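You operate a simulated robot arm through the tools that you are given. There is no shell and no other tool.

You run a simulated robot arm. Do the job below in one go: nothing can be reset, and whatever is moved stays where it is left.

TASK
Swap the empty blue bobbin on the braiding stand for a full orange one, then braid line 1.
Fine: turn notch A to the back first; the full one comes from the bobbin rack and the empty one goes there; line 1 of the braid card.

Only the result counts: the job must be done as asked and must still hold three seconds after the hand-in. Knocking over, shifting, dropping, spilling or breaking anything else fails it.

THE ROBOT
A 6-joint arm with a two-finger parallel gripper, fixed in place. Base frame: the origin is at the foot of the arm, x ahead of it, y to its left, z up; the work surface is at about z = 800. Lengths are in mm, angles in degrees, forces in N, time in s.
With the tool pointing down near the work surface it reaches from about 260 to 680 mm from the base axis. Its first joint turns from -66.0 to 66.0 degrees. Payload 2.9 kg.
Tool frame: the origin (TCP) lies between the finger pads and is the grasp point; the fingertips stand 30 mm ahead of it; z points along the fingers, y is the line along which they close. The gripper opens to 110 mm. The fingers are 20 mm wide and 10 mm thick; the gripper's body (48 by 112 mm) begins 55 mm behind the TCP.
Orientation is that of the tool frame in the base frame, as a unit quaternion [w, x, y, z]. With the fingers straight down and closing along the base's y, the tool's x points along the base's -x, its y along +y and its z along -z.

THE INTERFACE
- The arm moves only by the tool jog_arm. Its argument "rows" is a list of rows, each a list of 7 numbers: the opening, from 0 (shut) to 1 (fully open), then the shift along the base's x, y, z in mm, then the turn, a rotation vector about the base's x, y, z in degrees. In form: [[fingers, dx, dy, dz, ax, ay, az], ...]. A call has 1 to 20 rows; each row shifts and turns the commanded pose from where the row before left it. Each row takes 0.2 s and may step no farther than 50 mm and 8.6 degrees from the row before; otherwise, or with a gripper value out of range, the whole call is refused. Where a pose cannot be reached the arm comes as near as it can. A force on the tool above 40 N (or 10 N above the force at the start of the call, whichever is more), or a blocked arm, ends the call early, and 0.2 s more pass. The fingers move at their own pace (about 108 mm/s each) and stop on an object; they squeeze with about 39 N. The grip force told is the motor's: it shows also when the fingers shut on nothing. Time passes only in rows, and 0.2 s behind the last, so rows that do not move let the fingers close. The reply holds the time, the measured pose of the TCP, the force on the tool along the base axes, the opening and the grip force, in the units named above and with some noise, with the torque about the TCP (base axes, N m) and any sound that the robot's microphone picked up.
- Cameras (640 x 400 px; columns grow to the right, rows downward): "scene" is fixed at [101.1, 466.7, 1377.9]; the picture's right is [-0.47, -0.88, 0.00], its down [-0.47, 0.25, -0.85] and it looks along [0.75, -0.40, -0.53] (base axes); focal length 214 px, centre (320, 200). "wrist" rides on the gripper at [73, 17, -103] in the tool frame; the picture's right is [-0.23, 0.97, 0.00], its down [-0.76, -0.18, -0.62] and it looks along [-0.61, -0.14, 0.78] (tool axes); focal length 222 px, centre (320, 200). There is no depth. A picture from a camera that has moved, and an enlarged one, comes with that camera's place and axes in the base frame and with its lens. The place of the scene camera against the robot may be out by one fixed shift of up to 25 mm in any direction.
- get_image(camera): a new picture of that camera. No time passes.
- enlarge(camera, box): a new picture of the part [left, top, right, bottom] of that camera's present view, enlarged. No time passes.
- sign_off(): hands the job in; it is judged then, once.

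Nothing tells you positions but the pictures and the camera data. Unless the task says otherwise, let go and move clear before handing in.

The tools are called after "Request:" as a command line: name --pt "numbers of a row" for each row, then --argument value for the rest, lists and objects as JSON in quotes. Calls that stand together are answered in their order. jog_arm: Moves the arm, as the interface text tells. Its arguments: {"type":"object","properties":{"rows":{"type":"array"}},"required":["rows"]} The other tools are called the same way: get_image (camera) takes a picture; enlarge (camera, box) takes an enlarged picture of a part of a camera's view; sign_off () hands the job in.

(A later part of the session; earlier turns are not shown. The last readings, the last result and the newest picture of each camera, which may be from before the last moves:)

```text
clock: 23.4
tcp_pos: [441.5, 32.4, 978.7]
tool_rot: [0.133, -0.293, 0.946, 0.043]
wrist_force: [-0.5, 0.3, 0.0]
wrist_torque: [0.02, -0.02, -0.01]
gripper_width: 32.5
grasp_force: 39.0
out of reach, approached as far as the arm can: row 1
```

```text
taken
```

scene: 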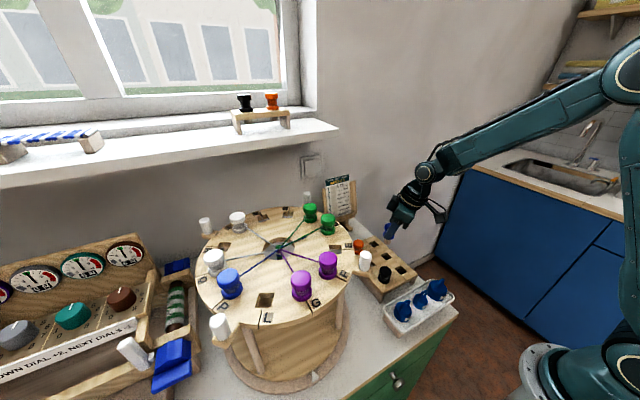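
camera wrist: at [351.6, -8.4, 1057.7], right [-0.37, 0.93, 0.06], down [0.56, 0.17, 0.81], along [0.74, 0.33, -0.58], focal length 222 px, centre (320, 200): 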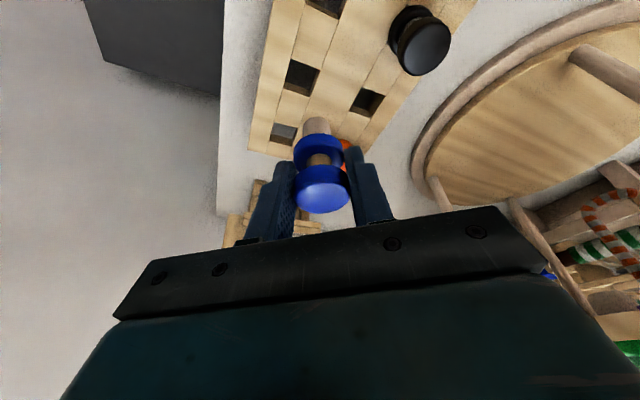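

Request:
enlarge --camera "wrist" --box '[230, 0, 470, 220]'

Request:
enlarge --camera "scene" --box '[340, 210, 440, 300]'

```text
1.82 times, centred on (350, 110) of wrist
camera zoom: at [351.6, -8.4, 1057.7], right [-0.37, 0.93, 0.06], down [0.56, 0.17, 0.81], along [0.74, 0.33, -0.58], focal length 404 px, centre (266, 364)
```

zoom: 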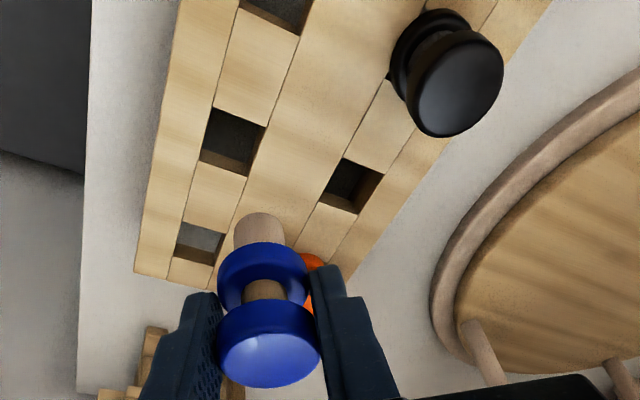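

```text
4.44 times, centred on (390, 255) of scene
camera zoom: at [101.1, 466.7, 1377.9], right [-0.47, -0.88, 0.0], down [-0.47, 0.25, -0.85], along [0.75, -0.4, -0.53], focal length 953 px, centre (9, -44)
```

zoom: 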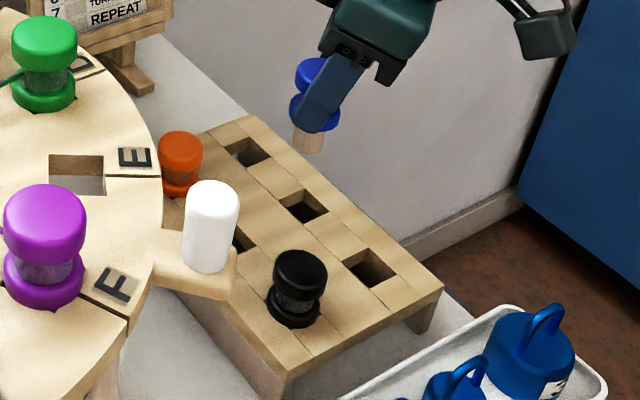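

The shank is upright, about 6 mm off the hole in y. I'll refine the alignment and descend closer to check.

Request:
jog_arm --pt "0.2 2 -6 -15 0 0 0" --pt "0.2 0 0 -20 0 0 0" --pt "0.2 0 0 -15 0 0 0" --pt "0.2 0 0 0 0 0 0"

Request:
enlarge --camera "wrist" --box '[230, 0, 470, 220]'

Request:
enlarge --camera "scene" --box '[370, 210, 430, 270]'

```text
clock: 24.4
tcp_pos: [443.2, 26.4, 928.8]
tool_rot: [0.134, -0.294, 0.946, 0.041]
wrist_force: [-0.4, 0.5, -1.1]
wrist_torque: [0.03, -0.02, -0.05]
gripper_width: 32.7
grasp_force: 39.1
```

```text
1.82 times, centred on (350, 110) of wrist
camera zoom: at [354.0, -14.8, 1007.9], right [-0.37, 0.93, 0.06], down [0.56, 0.17, 0.81], along [0.74, 0.33, -0.58], focal length 404 px, centre (266, 364)
```

zoom: 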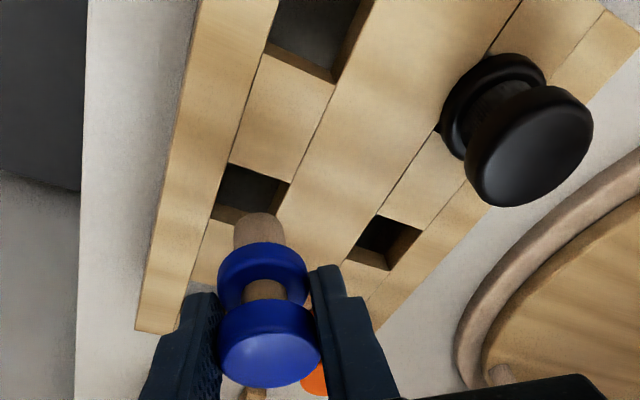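

```text
6.67 times, centred on (400, 240) of scene
camera zoom: at [101.1, 466.7, 1377.9], right [-0.47, -0.88, 0.0], down [-0.47, 0.25, -0.85], along [0.75, -0.4, -0.53], focal length 1430 px, centre (-213, -67)
```

zoom: 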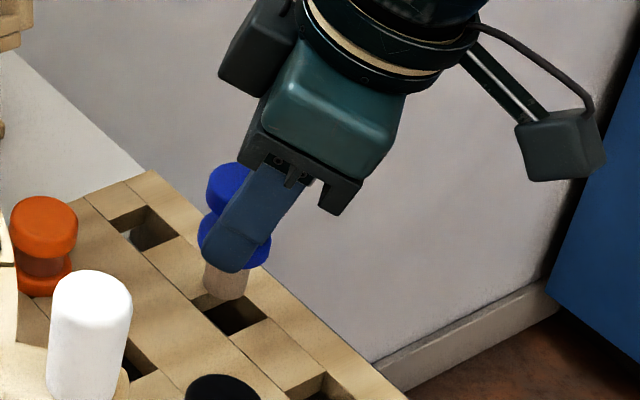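

Request:
enlarge --camera "scene" --box '[390, 235, 422, 263]'

Request:
enlarge --camera "wrist" --box '[290, 70, 360, 140]'

```text
14.29 times, centred on (406, 249) of scene
camera zoom: at [101.1, 466.7, 1377.9], right [-0.47, -0.88, 0.0], down [-0.47, 0.25, -0.85], along [0.75, -0.4, -0.53], focal length 3064 px, centre (-909, -500)
```

zoom: 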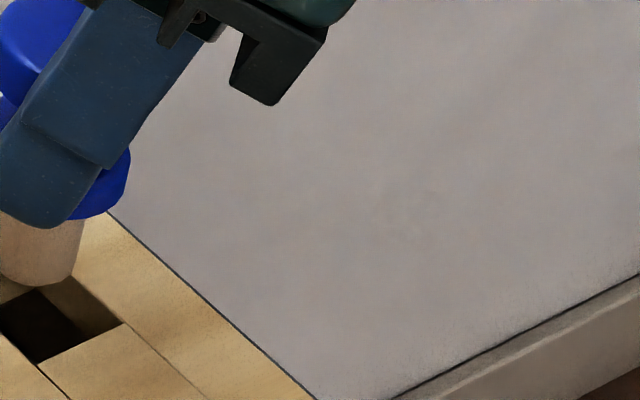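

```text
5.71 times, centred on (325, 105) of wrist
camera zoom: at [354.0, -14.8, 1007.9], right [-0.37, 0.93, 0.06], down [0.56, 0.17, 0.81], along [0.74, 0.33, -0.58], focal length 1269 px, centre (291, 743)
```

zoom: 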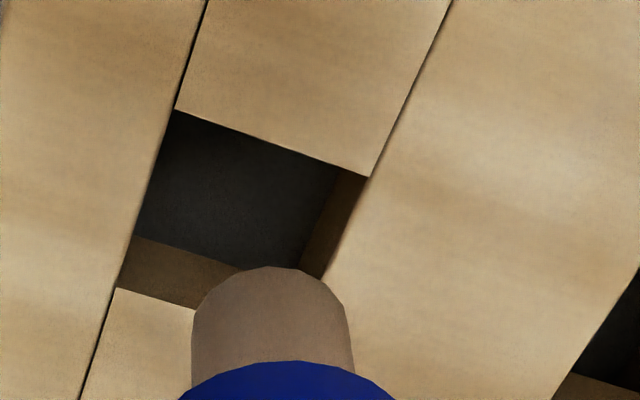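

Request:
jog_arm --pt "0.2 -0.5 -3.3 -4 0 0 0" --pt "0.2 0 0 -5 0 0 0" --pt "0.2 0 0 0 0 0 0"

Request:
enlarge --camera "scene" --box '[380, 235, 412, 263]'

Request:
enlarge --camera "wrist" --box '[290, 80, 360, 150]'

```text
clock: 25.2
tcp_pos: [444.1, 23.8, 921.5]
tool_rot: [0.134, -0.293, 0.946, 0.042]
wrist_force: [-0.7, 0.2, -0.9]
wrist_torque: [-0.04, -0.02, 0.01]
gripper_width: 33.1
grasp_force: 38.7
```

```text
14.29 times, centred on (396, 249) of scene
camera zoom: at [101.1, 466.7, 1377.9], right [-0.47, -0.88, 0.0], down [-0.47, 0.25, -0.85], along [0.75, -0.4, -0.53], focal length 3064 px, centre (-766, -500)
```

zoom: 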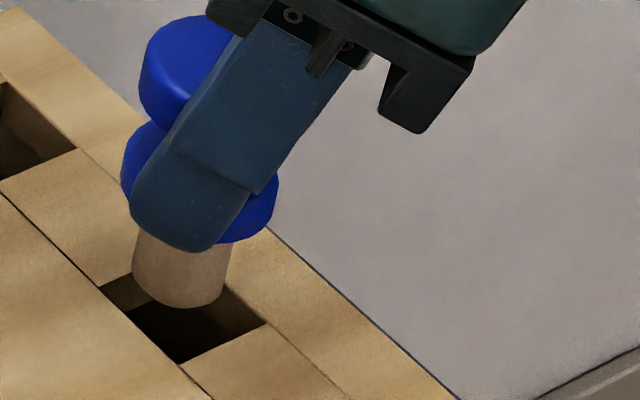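

```text
5.71 times, centred on (325, 115) of wrist
camera zoom: at [353.5, -18.0, 999.5], right [-0.37, 0.93, 0.06], down [0.56, 0.17, 0.81], along [0.74, 0.33, -0.58], focal length 1269 px, centre (291, 686)
```

zoom: 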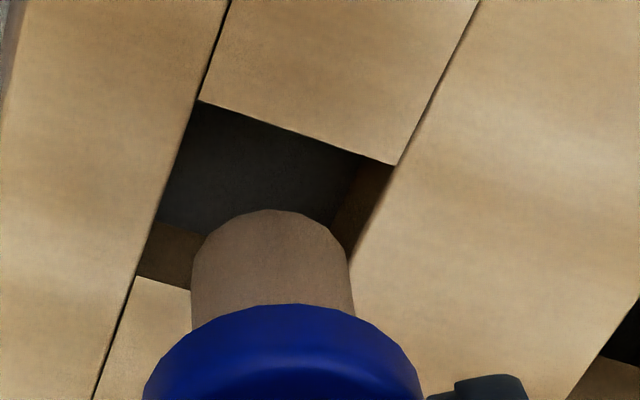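

Alignment is within the hole's clearance. I'll lower gently.

Request:
jog_arm --pt "0.2 -0.7 -1.2 -4 0 0 0" --pt "0.2 0 0 -5 0 0 0" --pt "0.2 0 0 -5 0 0 0" --pt "0.2 0 0 0 0 0 0"

Request:
enlarge --camera "scene" --box '[380, 235, 412, 263]'

Request:
enlarge --camera "wrist" --box '[290, 80, 360, 150]'

```text
clock: 26.2
tcp_pos: [443.2, 22.8, 907.4]
tool_rot: [0.134, -0.293, 0.946, 0.042]
wrist_force: [-0.2, -0.1, 0.0]
wrist_torque: [-0.03, 0.02, 0.01]
gripper_width: 32.8
grasp_force: 38.6
```

```text
14.29 times, centred on (396, 249) of scene
camera zoom: at [101.1, 466.7, 1377.9], right [-0.47, -0.88, 0.0], down [-0.47, 0.25, -0.85], along [0.75, -0.4, -0.53], focal length 3064 px, centre (-766, -500)
```

zoom: 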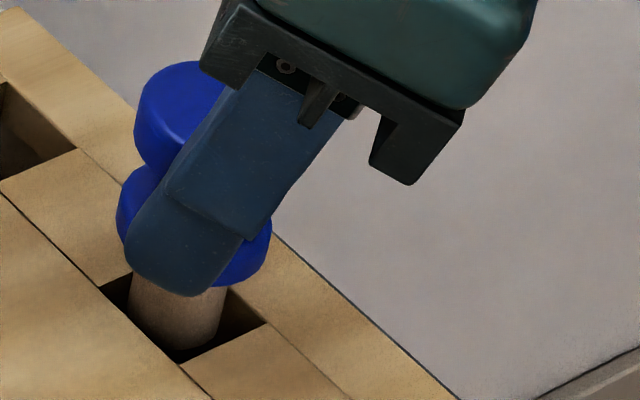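

```text
5.71 times, centred on (325, 115) of wrist
camera zoom: at [353.4, -19.3, 985.3], right [-0.37, 0.93, 0.06], down [0.56, 0.17, 0.81], along [0.74, 0.33, -0.58], focal length 1269 px, centre (291, 686)
```

zoom: 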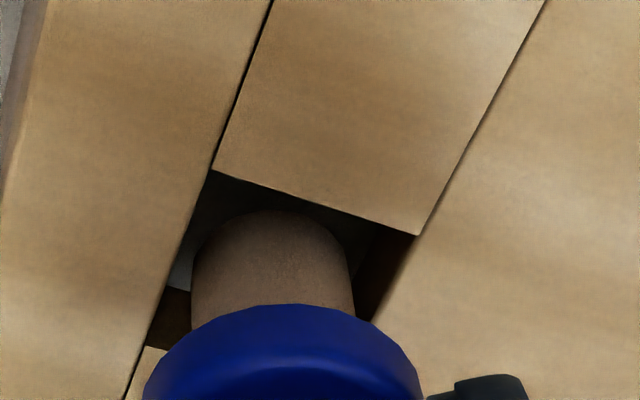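

The shank is in the hole. I'll continue down to seat the flange.

Request:
jog_arm --pt "0.2 0 0 -6 0 0 0" --pt "0.2 0 0 -6 0 0 0" --pt "0.2 0 0 -4 0 0 0" --pt "0.2 0 0 -2 0 0 0" --pt "0.2 0 0 0 0 0 0"

Request:
enlarge --camera "scene" --box '[380, 235, 412, 263]'

Request:
enlarge --camera "wrist" --box '[270, 80, 370, 180]'

```text
clock: 27.4
tcp_pos: [443.0, 21.5, 889.3]
tool_rot: [0.134, -0.293, 0.946, 0.042]
wrist_force: [0.6, -0.6, -1.2]
wrist_torque: [0.0, 0.0, 0.02]
gripper_width: 32.9
grasp_force: 39.0
```

```text
14.29 times, centred on (396, 249) of scene
camera zoom: at [101.1, 466.7, 1377.9], right [-0.47, -0.88, 0.0], down [-0.47, 0.25, -0.85], along [0.75, -0.4, -0.53], focal length 3064 px, centre (-766, -500)
```

zoom: 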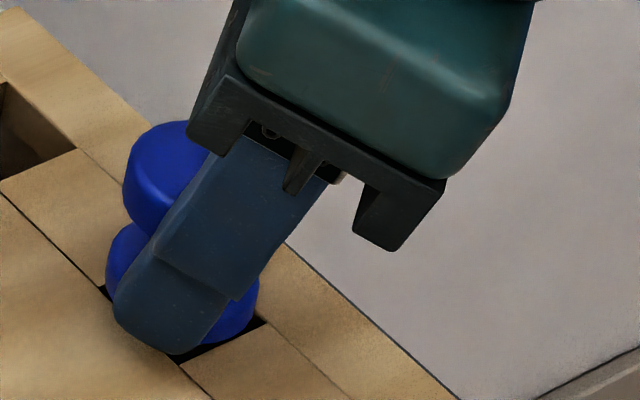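

```text
4.00 times, centred on (320, 130) of wrist
camera zoom: at [353.1, -19.4, 967.2], right [-0.37, 0.93, 0.06], down [0.56, 0.17, 0.81], along [0.74, 0.33, -0.58], focal length 888 px, centre (320, 480)
```

zoom: 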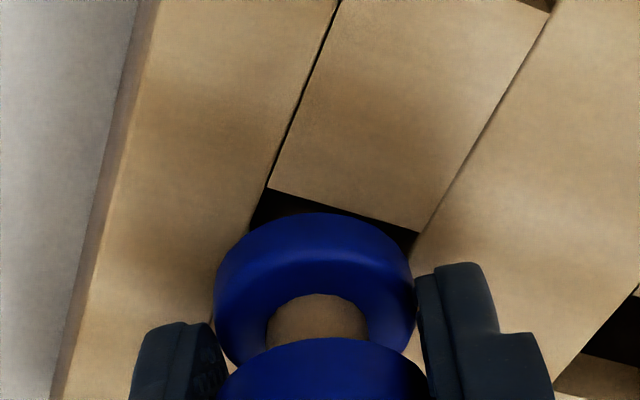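

Request:
jog_arm --pt "0.2 0 0 -1.5 0 0 0" --pt "0.2 0 0 -1.5 0 0 0" --pt "0.2 0 0 0 0 0 0"

```text
clock: 28.2
tcp_pos: [442.5, 22.1, 884.8]
tool_rot: [0.134, -0.292, 0.946, 0.042]
wrist_force: [0.1, 0.2, 0.4]
wrist_torque: [-0.01, -0.01, 0.02]
gripper_width: 32.8
grasp_force: 39.5
```

Request:
enlarge --camera "scene" --box '[380, 235, 412, 263]'

Request:
jog_arm --pt "0.2 0 0 -1 0 0 0" --pt "0.2 0 0 0 0 0 0"

```text
14.29 times, centred on (396, 249) of scene
camera zoom: at [101.1, 466.7, 1377.9], right [-0.47, -0.88, 0.0], down [-0.47, 0.25, -0.85], along [0.75, -0.4, -0.53], focal length 3064 px, centre (-766, -500)
```

zoom: 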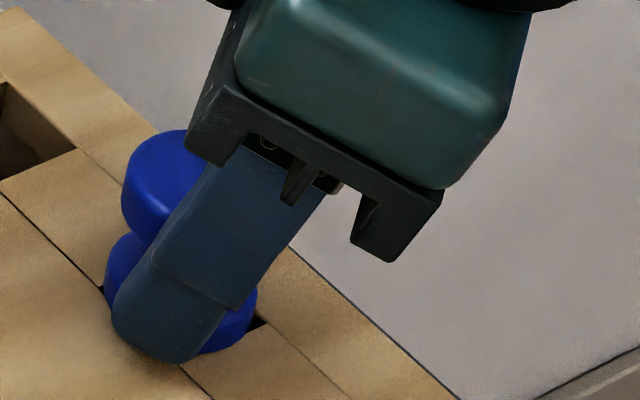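

```text
clock: 28.8
tcp_pos: [443.0, 21.2, 884.8]
tool_rot: [0.134, -0.293, 0.946, 0.041]
wrist_force: [-0.8, -1.1, 4.0]
wrist_torque: [0.0, 0.01, 0.01]
gripper_width: 32.7
grasp_force: 39.3
```

Contact felt, so the bobbin is seated. I'll release it and rise.

Request:
jog_arm --pt "0.35 0 0 0.5 0 0 0" --pt "0.5 0 0 0 0 0 0" --pt "0.5 0 0 0 0 0 0" --pt "0.5 0 0 15 0 0 0" --pt "0.5 0 0 20 0 0 0" --pt "0.5 0 0 30 0 0 0" --pt "0.5 0 0 30 0 0 0" --pt "0.5 0 0 0 0 0 0"

Request:
get_image --camera "wrist"

Request:
enlarge --camera "scene" --box '[340, 215, 440, 295]'

```text
clock: 30.6
tcp_pos: [441.6, 23.0, 979.0]
tool_rot: [0.133, -0.293, 0.946, 0.042]
wrist_force: [-0.3, -0.4, 0.4]
wrist_torque: [-0.01, -0.01, -0.02]
gripper_width: 55.0
grasp_force: 0.0
```

```text
taken
camera wrist: at [352.6, -19.2, 1058.7], right [-0.37, 0.93, 0.06], down [0.56, 0.17, 0.81], along [0.74, 0.33, -0.58], focal length 222 px, centre (320, 200)
```

wrist: 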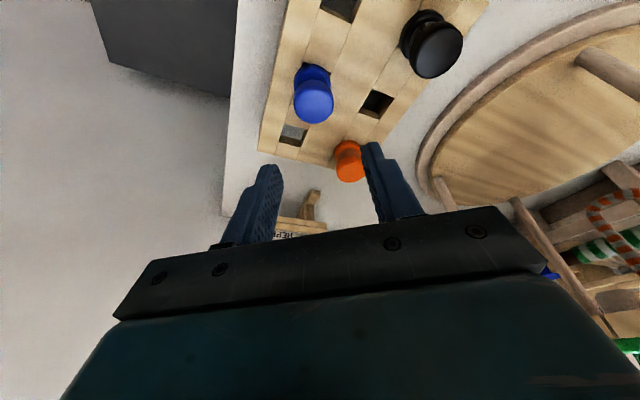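

```text
5.00 times, centred on (390, 255) of scene
camera zoom: at [101.1, 466.7, 1377.9], right [-0.47, -0.88, 0.0], down [-0.47, 0.25, -0.85], along [0.75, -0.4, -0.53], focal length 1072 px, centre (-30, -75)
```

zoom: 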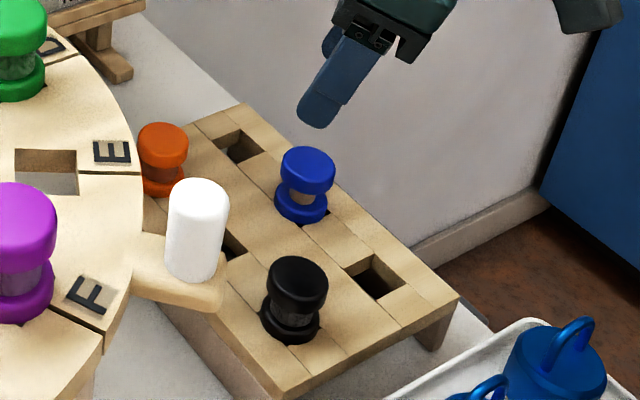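

The blue bobbin sits in the rack. Next I'll hover over the orange one.

Request:
jog_arm --pt "0.5 22 23 0 0 0 0" --pt "0.5 22 23 0 0 0 0" --pt "0.5 19 22 -10 0 0 0" --pt "0.5 0 0 -10 0 0 0" --pt "0.5 0 0 0 0 0 0"

Request:
get_image --camera "wrist"

Request:
enlarge --camera "wrist" --box '[260, 60, 380, 180]'

Request:
enlarge --camera "scene" --box '[340, 215, 400, 265]'

```text
clock: 31.8
tcp_pos: [504.8, 91.3, 958.9]
tool_rot: [0.134, -0.293, 0.946, 0.041]
wrist_force: [0.0, 0.4, 0.2]
wrist_torque: [-0.03, 0.01, -0.03]
gripper_width: 55.1
grasp_force: 0.2
```

```text
taken
camera wrist: at [415.3, 48.6, 1038.2], right [-0.37, 0.93, 0.06], down [0.56, 0.17, 0.81], along [0.74, 0.33, -0.58], focal length 222 px, centre (320, 200)
```

wrist: 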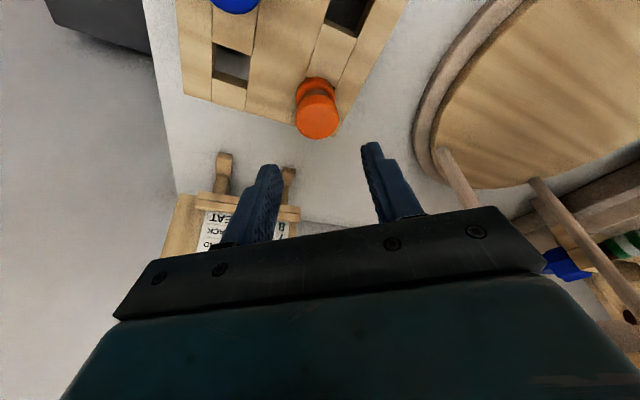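

```text
3.33 times, centred on (320, 120) of wrist
camera zoom: at [415.3, 48.6, 1038.2], right [-0.37, 0.93, 0.06], down [0.56, 0.17, 0.81], along [0.74, 0.33, -0.58], focal length 740 px, centre (320, 467)
```

zoom: 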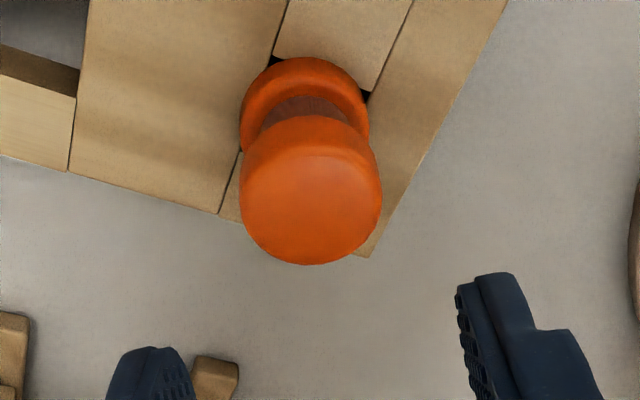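

```text
8.00 times, centred on (370, 240) of scene
camera zoom: at [101.1, 466.7, 1377.9], right [-0.47, -0.88, 0.0], down [-0.47, 0.25, -0.85], along [0.75, -0.4, -0.53], focal length 1716 px, centre (-80, -120)
```

zoom: 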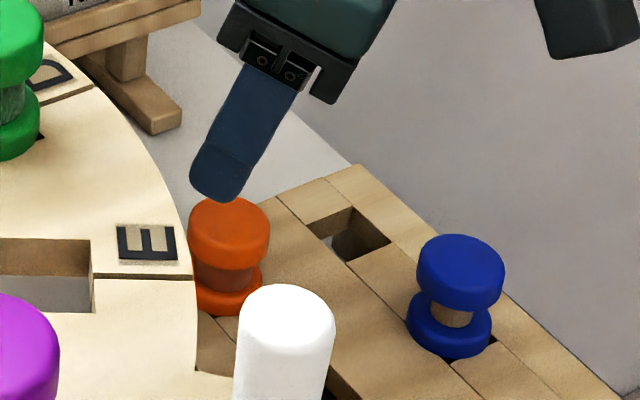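

Request:
jog_arm --pt "0.5 5.5 3 -15 0 0 0" --pt "0.5 0 0 -20 0 0 0" --pt "0.5 0 0 0 0 0 0"

Request:
enlarge --camera "wrist" --box '[220, 60, 420, 240]'

Request:
enlarge --camera "scene" --box '[340, 215, 400, 265]'

```text
clock: 32.6
tcp_pos: [510.8, 93.4, 923.8]
tool_rot: [0.134, -0.292, 0.946, 0.041]
wrist_force: [0.2, -0.1, 0.3]
wrist_torque: [-0.01, -0.01, 0.01]
gripper_width: 55.1
grasp_force: 0.0
```

```text
2.22 times, centred on (320, 150) of wrist
camera zoom: at [421.8, 51.7, 1004.2], right [-0.37, 0.93, 0.06], down [0.56, 0.17, 0.81], along [0.74, 0.33, -0.58], focal length 494 px, centre (320, 311)
```

zoom: 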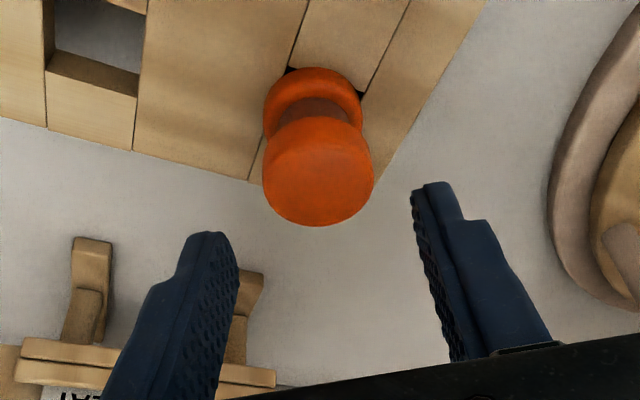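

```text
8.00 times, centred on (370, 240) of scene
camera zoom: at [101.1, 466.7, 1377.9], right [-0.47, -0.88, 0.0], down [-0.47, 0.25, -0.85], along [0.75, -0.4, -0.53], focal length 1716 px, centre (-80, -120)
```

zoom: 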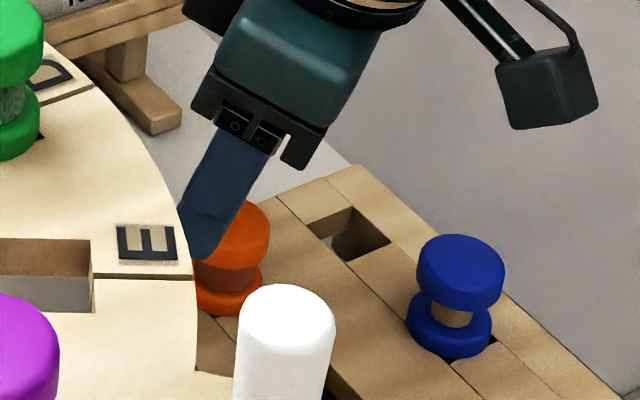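

Request:
jog_arm --pt "0.5 0.7 1.5 -12 0 0 0" --pt "0.5 0 0 -12 0 0 0" --pt "0.5 0 0 -8 0 0 0" --pt "0.5 0 0 -4 0 0 0" --pt "0.5 0 0 0 0 0 0"

Request:
enlarge --camera "wrist" --box '[220, 60, 420, 240]'

Request:
enlarge --camera "scene" --box '[340, 215, 400, 265]'

```text
clock: 33.8
tcp_pos: [511.8, 95.0, 888.5]
tool_rot: [0.135, -0.292, 0.946, 0.041]
wrist_force: [-0.5, 0.3, -0.5]
wrist_torque: [-0.05, -0.01, -0.01]
gripper_width: 55.0
grasp_force: 0.0
```

```text
2.22 times, centred on (320, 150) of wrist
camera zoom: at [422.7, 52.8, 967.7], right [-0.37, 0.93, 0.06], down [0.56, 0.17, 0.81], along [0.74, 0.33, -0.58], focal length 494 px, centre (320, 311)
```

zoom: 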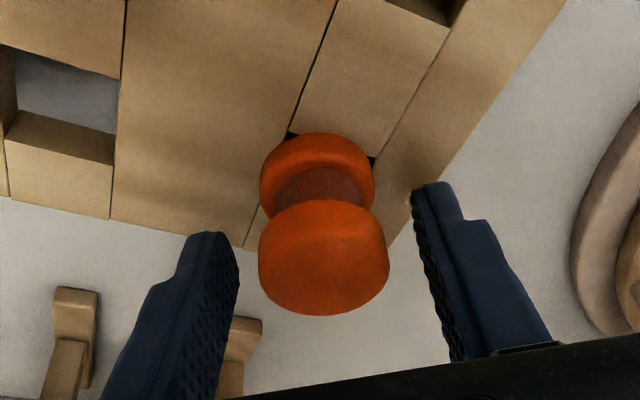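

```text
8.00 times, centred on (370, 240) of scene
camera zoom: at [101.1, 466.7, 1377.9], right [-0.47, -0.88, 0.0], down [-0.47, 0.25, -0.85], along [0.75, -0.4, -0.53], focal length 1716 px, centre (-80, -120)
```

zoom: 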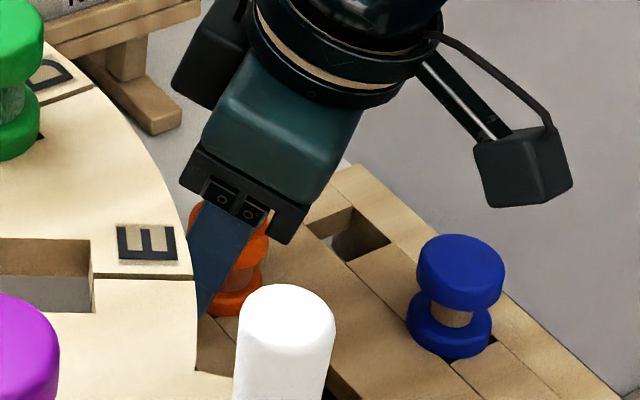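

Request:
jog_arm --pt "0.5 0 0 -2.5 0 0 0" --pt "0.2 0 0 0 0 0 0" --pt "0.2 0 0 0 0 0 0" --pt "0.2 0 0 0 0 0 0" --pt "0.2 0 0 0 0 0 0"

Request:
enlarge --camera "wrist" --box '[220, 60, 420, 240]'

```text
clock: 35.0
tcp_pos: [511.3, 95.1, 887.1]
tool_rot: [0.133, -0.293, 0.946, 0.042]
wrist_force: [0.1, -0.1, -0.4]
wrist_torque: [-0.01, 0.0, 0.03]
gripper_width: 32.6
grasp_force: 39.0
```

```text
2.22 times, centred on (320, 150) of wrist
camera zoom: at [422.6, 53.1, 965.3], right [-0.37, 0.93, 0.06], down [0.56, 0.17, 0.81], along [0.74, 0.33, -0.58], focal length 494 px, centre (320, 311)
```

zoom: 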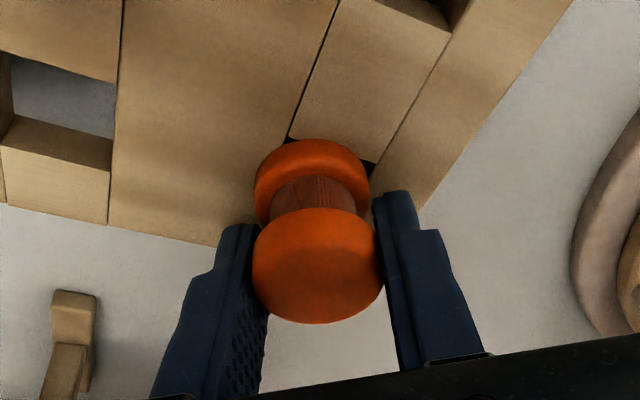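

The orange bobbin is gripped. I'll lift it and carry it to notch A.

Request:
jog_arm --pt "0.2 0 0 8 0 0 0" --pt "0.2 0 0 12 0 0 0" --pt "0.2 0 0 20 0 0 0" --pt "0.2 0 0 40 0 0 0" --pt "0.2 0 0 40 0 0 0" --pt "0.2 0 0 40 0 0 0" --pt "0.2 0 0 40 0 0 0" --pt "0.2 0 0 40 0 0 0" --pt "0.2 0 0 40 0 0 0" --pt "0.2 0 0 0 0 0 0"

Request:
get_image --camera "wrist"

Request:
get_image --camera "scene"

```text
clock: 37.2
tcp_pos: [513.2, 96.1, 1168.1]
tool_rot: [0.134, -0.293, 0.946, 0.041]
wrist_force: [0.0, -1.0, -0.3]
wrist_torque: [0.02, 0.02, -0.02]
gripper_width: 32.9
grasp_force: 39.3
```

```text
taken
camera wrist: at [422.6, 53.4, 1246.9], right [-0.37, 0.93, 0.06], down [0.56, 0.17, 0.81], along [0.74, 0.33, -0.58], focal length 222 px, centre (320, 200)
```

wrist: 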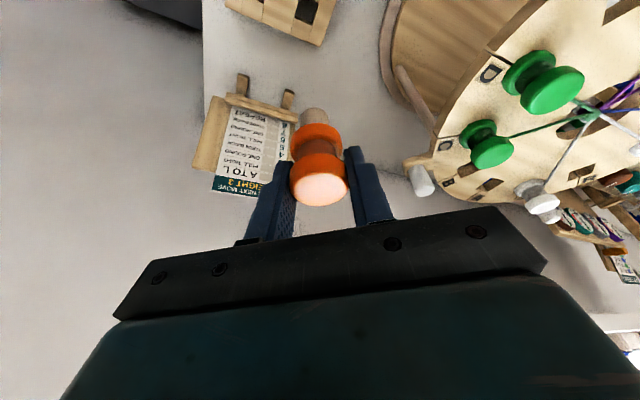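

```text
taken
```

scene: 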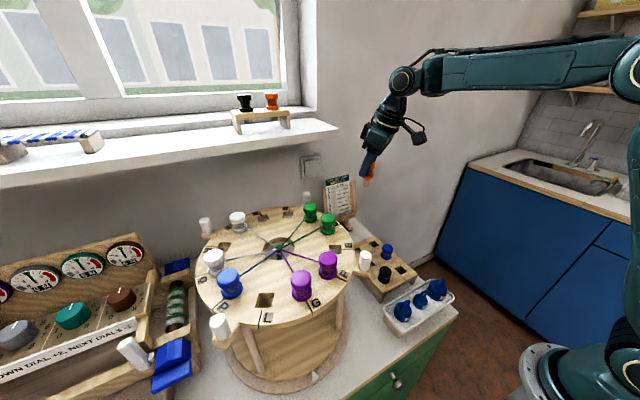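

Request:
jog_arm --pt "0.2 5.5 39 0 0 0 0" --pt "0.2 5.5 39 0 0 0 0" --pt "0.2 5.5 39 0 0 0 0" --pt "0.2 5.5 39 0 0 0 0" --pt "0.2 5.5 39 0 0 0 0" --pt "0.2 5.5 39 0 0 0 0" --pt "0.2 5.5 40 -4 0 0 0" --pt "0.2 1 4 -12 0 0 0" --pt "0.2 0 3 -10 0 0 0" --pt "0.2 0 0 0 0 0 0"

Request:
enlarge --camera "wrist" --box '[220, 60, 420, 240]'

Request:
enlarge --camera "scene" --box '[230, 170, 300, 230]'

```text
clock: 39.4
tcp_pos: [550.7, 375.5, 1138.8]
tool_rot: [0.133, -0.293, 0.946, 0.041]
wrist_force: [-0.7, -1.0, -0.6]
wrist_torque: [-0.01, -0.01, 0.0]
gripper_width: 32.7
grasp_force: 39.2
```

```text
2.22 times, centred on (320, 150) of wrist
camera zoom: at [462.2, 334.3, 1218.7], right [-0.37, 0.93, 0.06], down [0.56, 0.17, 0.81], along [0.74, 0.33, -0.58], focal length 494 px, centre (320, 311)
```

zoom: 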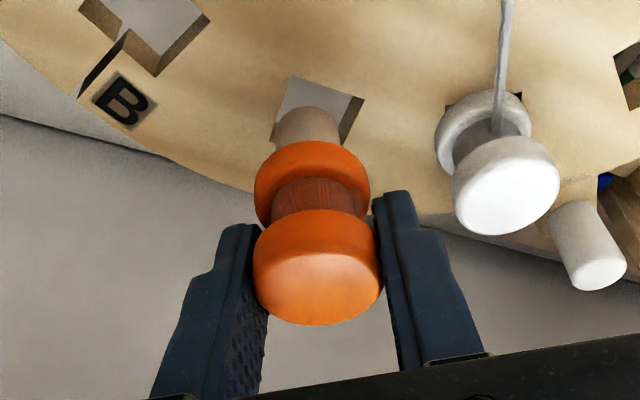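

```text
6.67 times, centred on (265, 200) of scene
camera zoom: at [101.1, 466.7, 1377.9], right [-0.47, -0.88, 0.0], down [-0.47, 0.25, -0.85], along [0.75, -0.4, -0.53], focal length 1430 px, centre (687, 200)
```

zoom: 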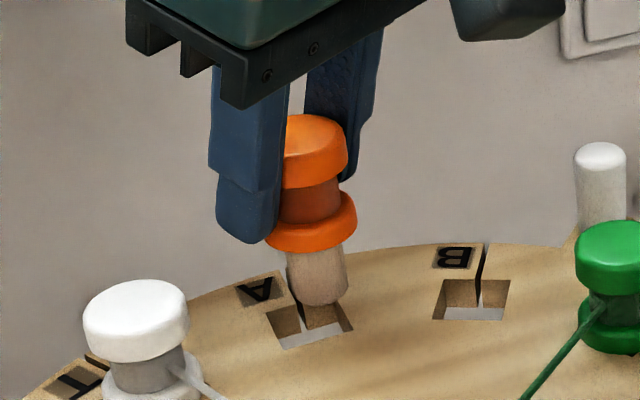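

Request:
jog_arm --pt "0.2 4 4.5 -5 0 0 0" --pt "0.2 0 0 -5 0 0 0" --pt "0.2 0 0 0 0 0 0"

Request:
enlarge --camera "wrist" --box '[290, 80, 360, 150]'

Request:
enlarge --camera "scene" --box '[245, 190, 285, 225]'

```text
clock: 40.2
tcp_pos: [554.7, 380.0, 1128.4]
tool_rot: [0.134, -0.292, 0.946, 0.041]
wrist_force: [0.2, 0.0, 0.8]
wrist_torque: [0.01, -0.01, -0.03]
gripper_width: 32.7
grasp_force: 38.9
```

```text
5.71 times, centred on (325, 115) of wrist
camera zoom: at [465.9, 339.2, 1208.6], right [-0.37, 0.93, 0.06], down [0.56, 0.17, 0.81], along [0.74, 0.33, -0.58], focal length 1269 px, centre (291, 686)
```

zoom: 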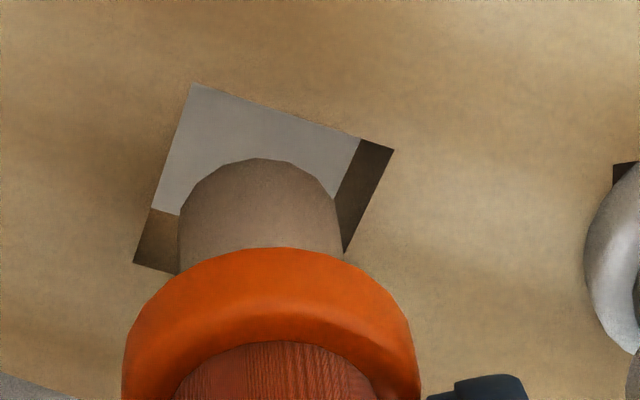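

```text
11.43 times, centred on (265, 208) of scene
camera zoom: at [101.1, 466.7, 1377.9], right [-0.47, -0.88, 0.0], down [-0.47, 0.25, -0.85], along [0.75, -0.4, -0.53], focal length 2451 px, centre (949, 114)
```

zoom: 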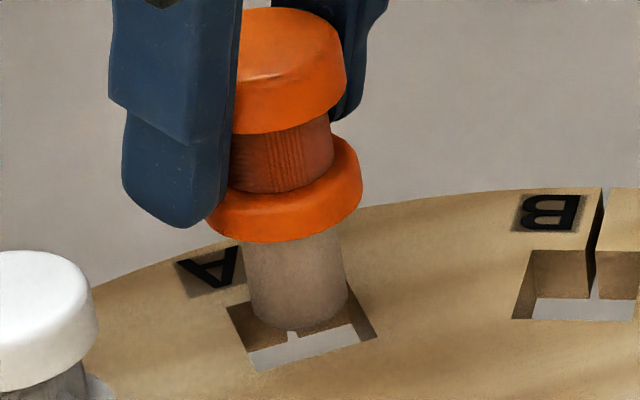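

Request:
jog_arm --pt "0.2 1.2 0.5 -4 0 0 0" --pt "0.2 0 0 -5 0 0 0" --pt "0.2 0 0 -4 0 0 0" --pt "0.2 0 0 0 0 0 0"

Request:
enlarge --camera "wrist" --box '[290, 80, 360, 150]'

Request:
enlarge --camera "scene" --box '[245, 190, 285, 225]'

```text
clock: 41.2
tcp_pos: [556.7, 382.0, 1117.1]
tool_rot: [0.134, -0.293, 0.946, 0.042]
wrist_force: [0.3, -0.5, -0.4]
wrist_torque: [-0.02, -0.02, 0.01]
gripper_width: 33.0
grasp_force: 39.1
```

```text
5.71 times, centred on (325, 115) of wrist
camera zoom: at [467.3, 340.1, 1195.5], right [-0.37, 0.93, 0.06], down [0.56, 0.17, 0.81], along [0.74, 0.33, -0.58], focal length 1269 px, centre (291, 686)
```

zoom: 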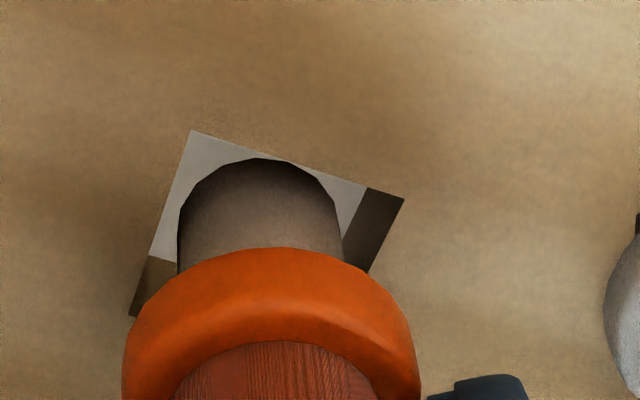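

```text
11.43 times, centred on (265, 208) of scene
camera zoom: at [101.1, 466.7, 1377.9], right [-0.47, -0.88, 0.0], down [-0.47, 0.25, -0.85], along [0.75, -0.4, -0.53], focal length 2451 px, centre (949, 114)
```

zoom: 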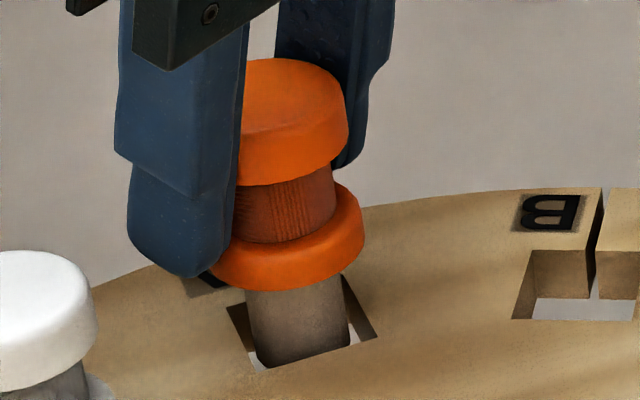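

The shank has entered hole A. I'll lower it to seat.

Request:
jog_arm --pt "0.2 0 0 -5 0 0 0" --pt "0.2 0 0 -5 0 0 0" --pt "0.2 0 0 -4 0 0 0" --pt "0.2 0 0 -2 0 0 0" --pt "0.2 0 0 -1 0 0 0" --pt "0.2 0 0 0 0 0 0"

Request:
enlarge --camera "scene" --box '[245, 190, 285, 225]'

```text
clock: 42.6
tcp_pos: [557.2, 381.1, 1100.0]
tool_rot: [0.134, -0.294, 0.946, 0.041]
wrist_force: [-0.2, -0.1, -0.3]
wrist_torque: [-0.01, -0.03, -0.01]
gripper_width: 33.0
grasp_force: 38.8
```

```text
11.43 times, centred on (265, 208) of scene
camera zoom: at [101.1, 466.7, 1377.9], right [-0.47, -0.88, 0.0], down [-0.47, 0.25, -0.85], along [0.75, -0.4, -0.53], focal length 2451 px, centre (949, 114)
```

zoom: 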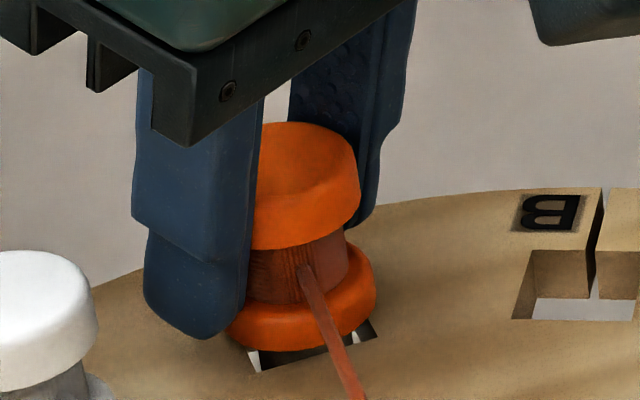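

An orange thread has now joined at A, so the splice worked. I'll finish seating it.

Request:
jog_arm --pt "0.2 -1 -0.5 -1.5 0 0 0" --pt "0.2 0 0 -1 0 0 0" --pt "0.2 0 0 0 0 0 0"

Request:
get_image --camera "scene"

```text
clock: 43.4
tcp_pos: [556.3, 382.3, 1098.4]
tool_rot: [0.134, -0.293, 0.946, 0.041]
wrist_force: [-0.1, -0.6, -0.3]
wrist_torque: [0.02, 0.01, 0.01]
gripper_width: 32.9
grasp_force: 39.1
```

```text
taken
```

scene: 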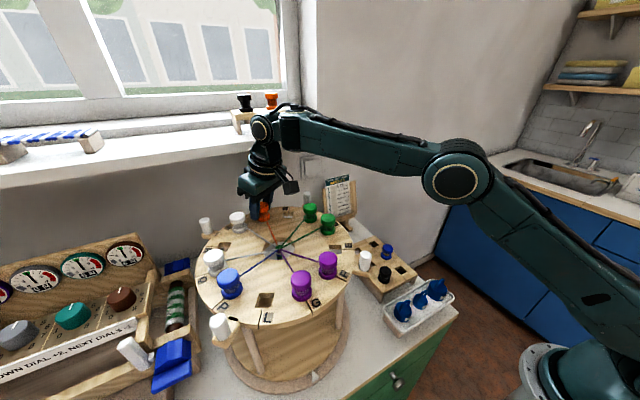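

Request:
jog_arm --pt "0.2 0 0 -1 0 0 0" --pt "0.2 0 0 0 0 0 0"

Request:
jog_arm --pt "0.2 0 0 -1 0 0 0" --pt "0.2 0 0 0 0 0 0"

```text
clock: 44.0
tcp_pos: [555.8, 380.2, 1096.0]
tool_rot: [0.133, -0.294, 0.946, 0.041]
wrist_force: [-0.1, -0.5, -1.4]
wrist_torque: [-0.01, 0.01, 0.01]
gripper_width: 32.7
grasp_force: 39.1
```

```text
clock: 44.6
tcp_pos: [555.9, 380.8, 1096.1]
tool_rot: [0.135, -0.293, 0.946, 0.042]
wrist_force: [-2.1, 0.1, 7.0]
wrist_torque: [-0.03, 0.17, 0.01]
gripper_width: 32.8
grasp_force: 39.3
```

Seated. I'll release, pause and check.

Request:
jog_arm --pt "0.35 0 0 0.5 0 0 0" --pt "0.45 0 0 0 0 0 0" --pt "0.45 0 0 0 0 0 0" --pt "0.45 0 0 0 0 0 0"

Request:
enlarge --camera "scene" --box '[220, 180, 310, 260]'

Request:
enlarge --camera "wrist" --box '[220, 60, 460, 260]'

```text
clock: 45.6
tcp_pos: [556.4, 381.2, 1096.3]
tool_rot: [0.133, -0.292, 0.946, 0.041]
wrist_force: [0.3, -0.4, -0.5]
wrist_torque: [0.0, -0.02, -0.01]
gripper_width: 49.6
grasp_force: 0.0
```

```text
5.00 times, centred on (265, 220) of scene
camera zoom: at [101.1, 466.7, 1377.9], right [-0.47, -0.88, 0.0], down [-0.47, 0.25, -0.85], along [0.75, -0.4, -0.53], focal length 1072 px, centre (595, 100)
```

zoom: 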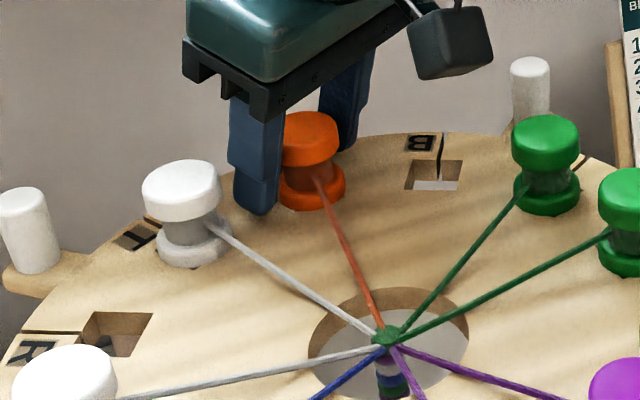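

```text
2.00 times, centred on (340, 160) of wrist
camera zoom: at [466.6, 339.1, 1174.7], right [-0.37, 0.93, 0.06], down [0.56, 0.17, 0.81], along [0.74, 0.33, -0.58], focal length 444 px, centre (280, 280)
```

zoom: 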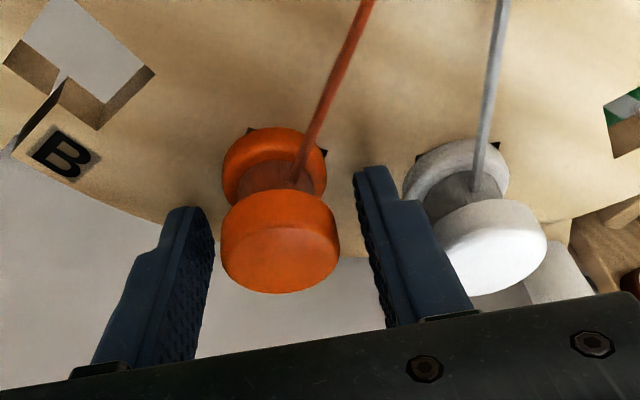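

The orange bobbin is seated at A and spliced into the braid. Now for line 1, A to L: I'll re-grip, lift and carry it to the empty hole L at about (331, 439).

Request:
jog_arm --pt "0.2 0 0 0 0 0 0" --pt "0.2 0 0 0 0 0 0" --pt "0.2 0 0 0 0 0 0" --pt "0.2 0 0 8 0 0 0" --pt "0.2 0 0 10 0 0 0" --pt "0.2 0 0 12 0 0 0" --pt "0.2 -2 0 12 0 0 0" --pt "0.2 -10 2 15 0 0 0" --pt "0.2 -20 5 12 0 0 0" --pt "0.2 0 0 0 0 0 0"

Request:
get_image --camera "scene"

```text
clock: 47.8
tcp_pos: [521.7, 387.7, 1166.1]
tool_rot: [0.134, -0.293, 0.946, 0.041]
wrist_force: [0.3, -0.6, -0.7]
wrist_torque: [0.01, 0.04, 0.02]
gripper_width: 32.8
grasp_force: 38.7
```

```text
taken
```

scene: 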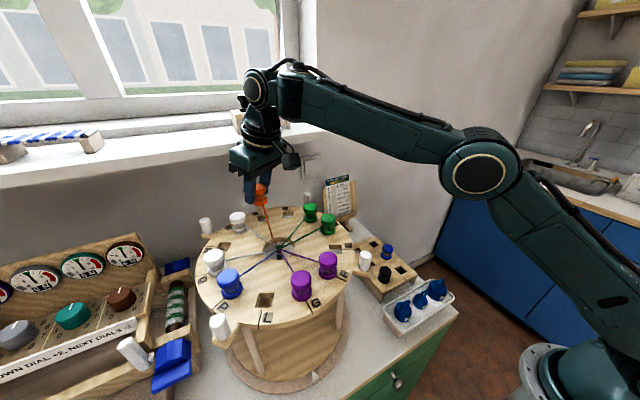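

Request:
jog_arm --pt "0.2 -32 8.5 0 0 0 0" --pt "0.2 -32 8.5 0 0 0 0" --pt "0.2 -32 8.5 0 0 0 0" --pt "0.2 -32 8.5 0 0 0 0" --pt "0.2 -32 8.5 0 0 0 0" --pt "0.2 -32 8.5 0 0 0 0" --pt "0.2 0 0 -12 0 0 0" --pt "0.2 0 0 -12 0 0 0" --pt "0.2 0 0 0 0 0 0"

Request:
enlarge --camera "wrist" --box '[220, 60, 420, 240]'

Request:
enlarge --camera "scene" --box '[220, 250, 310, 330]'

Request:
get_image --camera "scene"

```text
clock: 49.8
tcp_pos: [331.1, 439.1, 1141.7]
tool_rot: [0.133, -0.293, 0.946, 0.041]
wrist_force: [-0.3, -0.5, -0.5]
wrist_torque: [0.0, -0.01, -0.01]
gripper_width: 32.9
grasp_force: 39.6
```

```text
2.22 times, centred on (320, 150) of wrist
camera zoom: at [241.6, 398.8, 1220.5], right [-0.37, 0.93, 0.06], down [0.56, 0.17, 0.81], along [0.74, 0.33, -0.58], focal length 494 px, centre (320, 311)
```

zoom: 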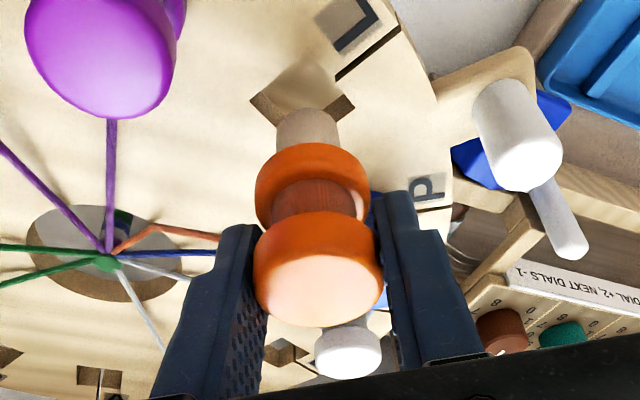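

```text
5.00 times, centred on (265, 290) of scene
camera zoom: at [101.1, 466.7, 1377.9], right [-0.47, -0.88, 0.0], down [-0.47, 0.25, -0.85], along [0.75, -0.4, -0.53], focal length 1072 px, centre (595, -250)
```

zoom: 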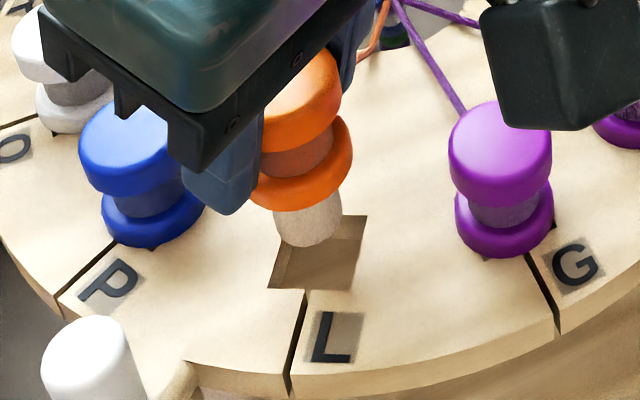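

```text
taken
```

scene: 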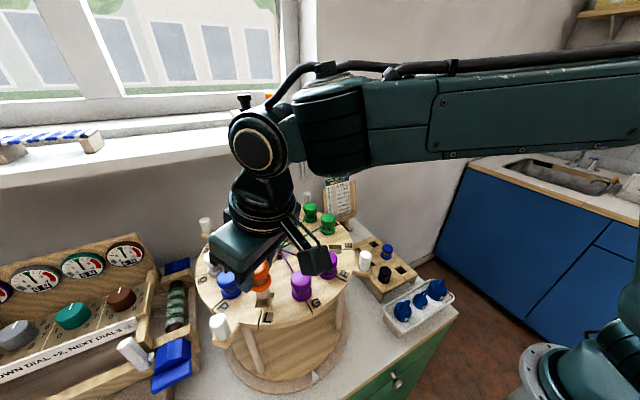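

Request:
enlarge --camera "wrist" --box '[285, 70, 355, 140]'

Request:
enlarge --camera "scene" --box '[255, 275, 305, 315]'

```text
5.71 times, centred on (320, 105) of wrist
camera zoom: at [241.6, 398.8, 1220.5], right [-0.37, 0.93, 0.06], down [0.56, 0.17, 0.81], along [0.74, 0.33, -0.58], focal length 1269 px, centre (320, 743)
```

zoom: 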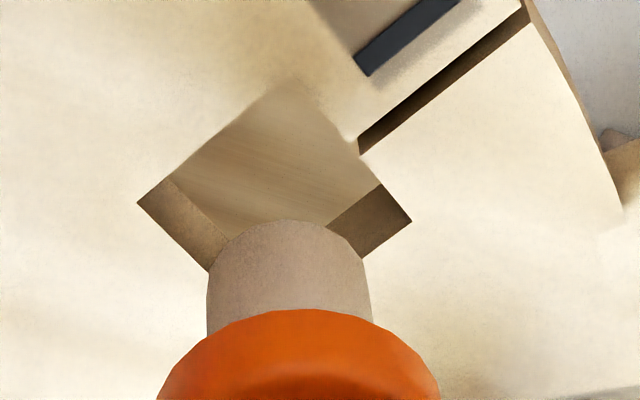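

```text
10.00 times, centred on (280, 295) of scene
camera zoom: at [101.1, 466.7, 1377.9], right [-0.47, -0.88, 0.0], down [-0.47, 0.25, -0.85], along [0.75, -0.4, -0.53], focal length 2145 px, centre (720, -750)
```

zoom: 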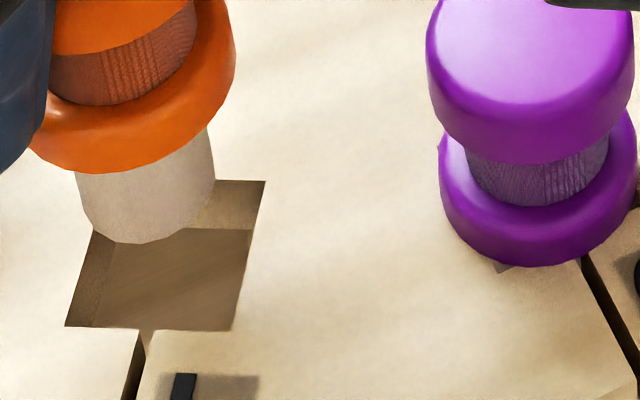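

Request:
jog_arm --pt "0.2 0.3 -0.7 -5 0 0 0" --pt "0.2 0 0 -5 0 0 0" --pt "0.2 0 0 0 0 0 0"

Request:
enlarge --camera "wrist" --box '[285, 70, 355, 140]'

Request:
enlarge --camera "scene" --box '[255, 275, 305, 315]'

```text
clock: 50.6
tcp_pos: [333.6, 438.5, 1130.6]
tool_rot: [0.134, -0.293, 0.946, 0.042]
wrist_force: [0.3, -0.6, -0.9]
wrist_torque: [0.01, -0.01, 0.0]
gripper_width: 32.6
grasp_force: 39.0
```

```text
5.71 times, centred on (320, 105) of wrist
camera zoom: at [242.6, 396.6, 1209.9], right [-0.37, 0.93, 0.06], down [0.56, 0.17, 0.81], along [0.74, 0.33, -0.58], focal length 1269 px, centre (320, 743)
```

zoom: 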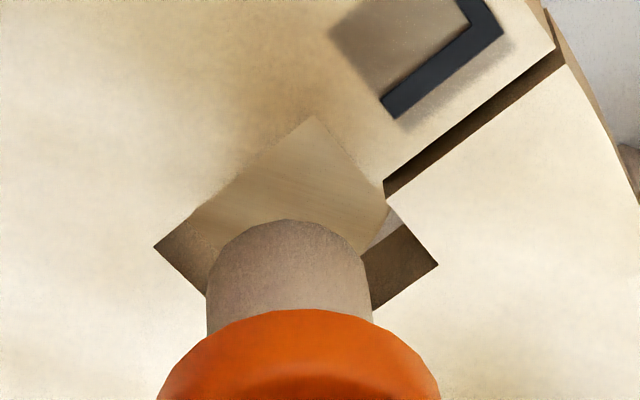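

```text
10.00 times, centred on (280, 295) of scene
camera zoom: at [101.1, 466.7, 1377.9], right [-0.47, -0.88, 0.0], down [-0.47, 0.25, -0.85], along [0.75, -0.4, -0.53], focal length 2145 px, centre (720, -750)
```

zoom: 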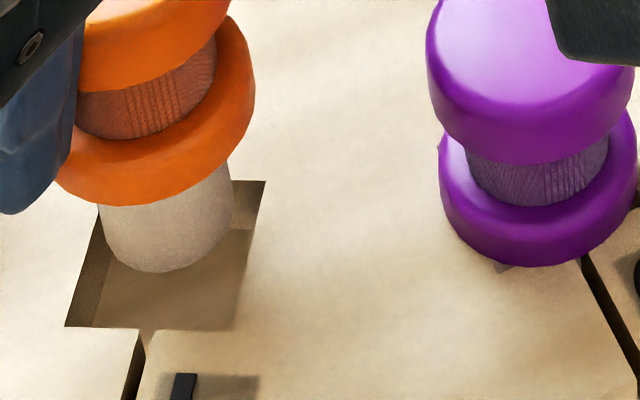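

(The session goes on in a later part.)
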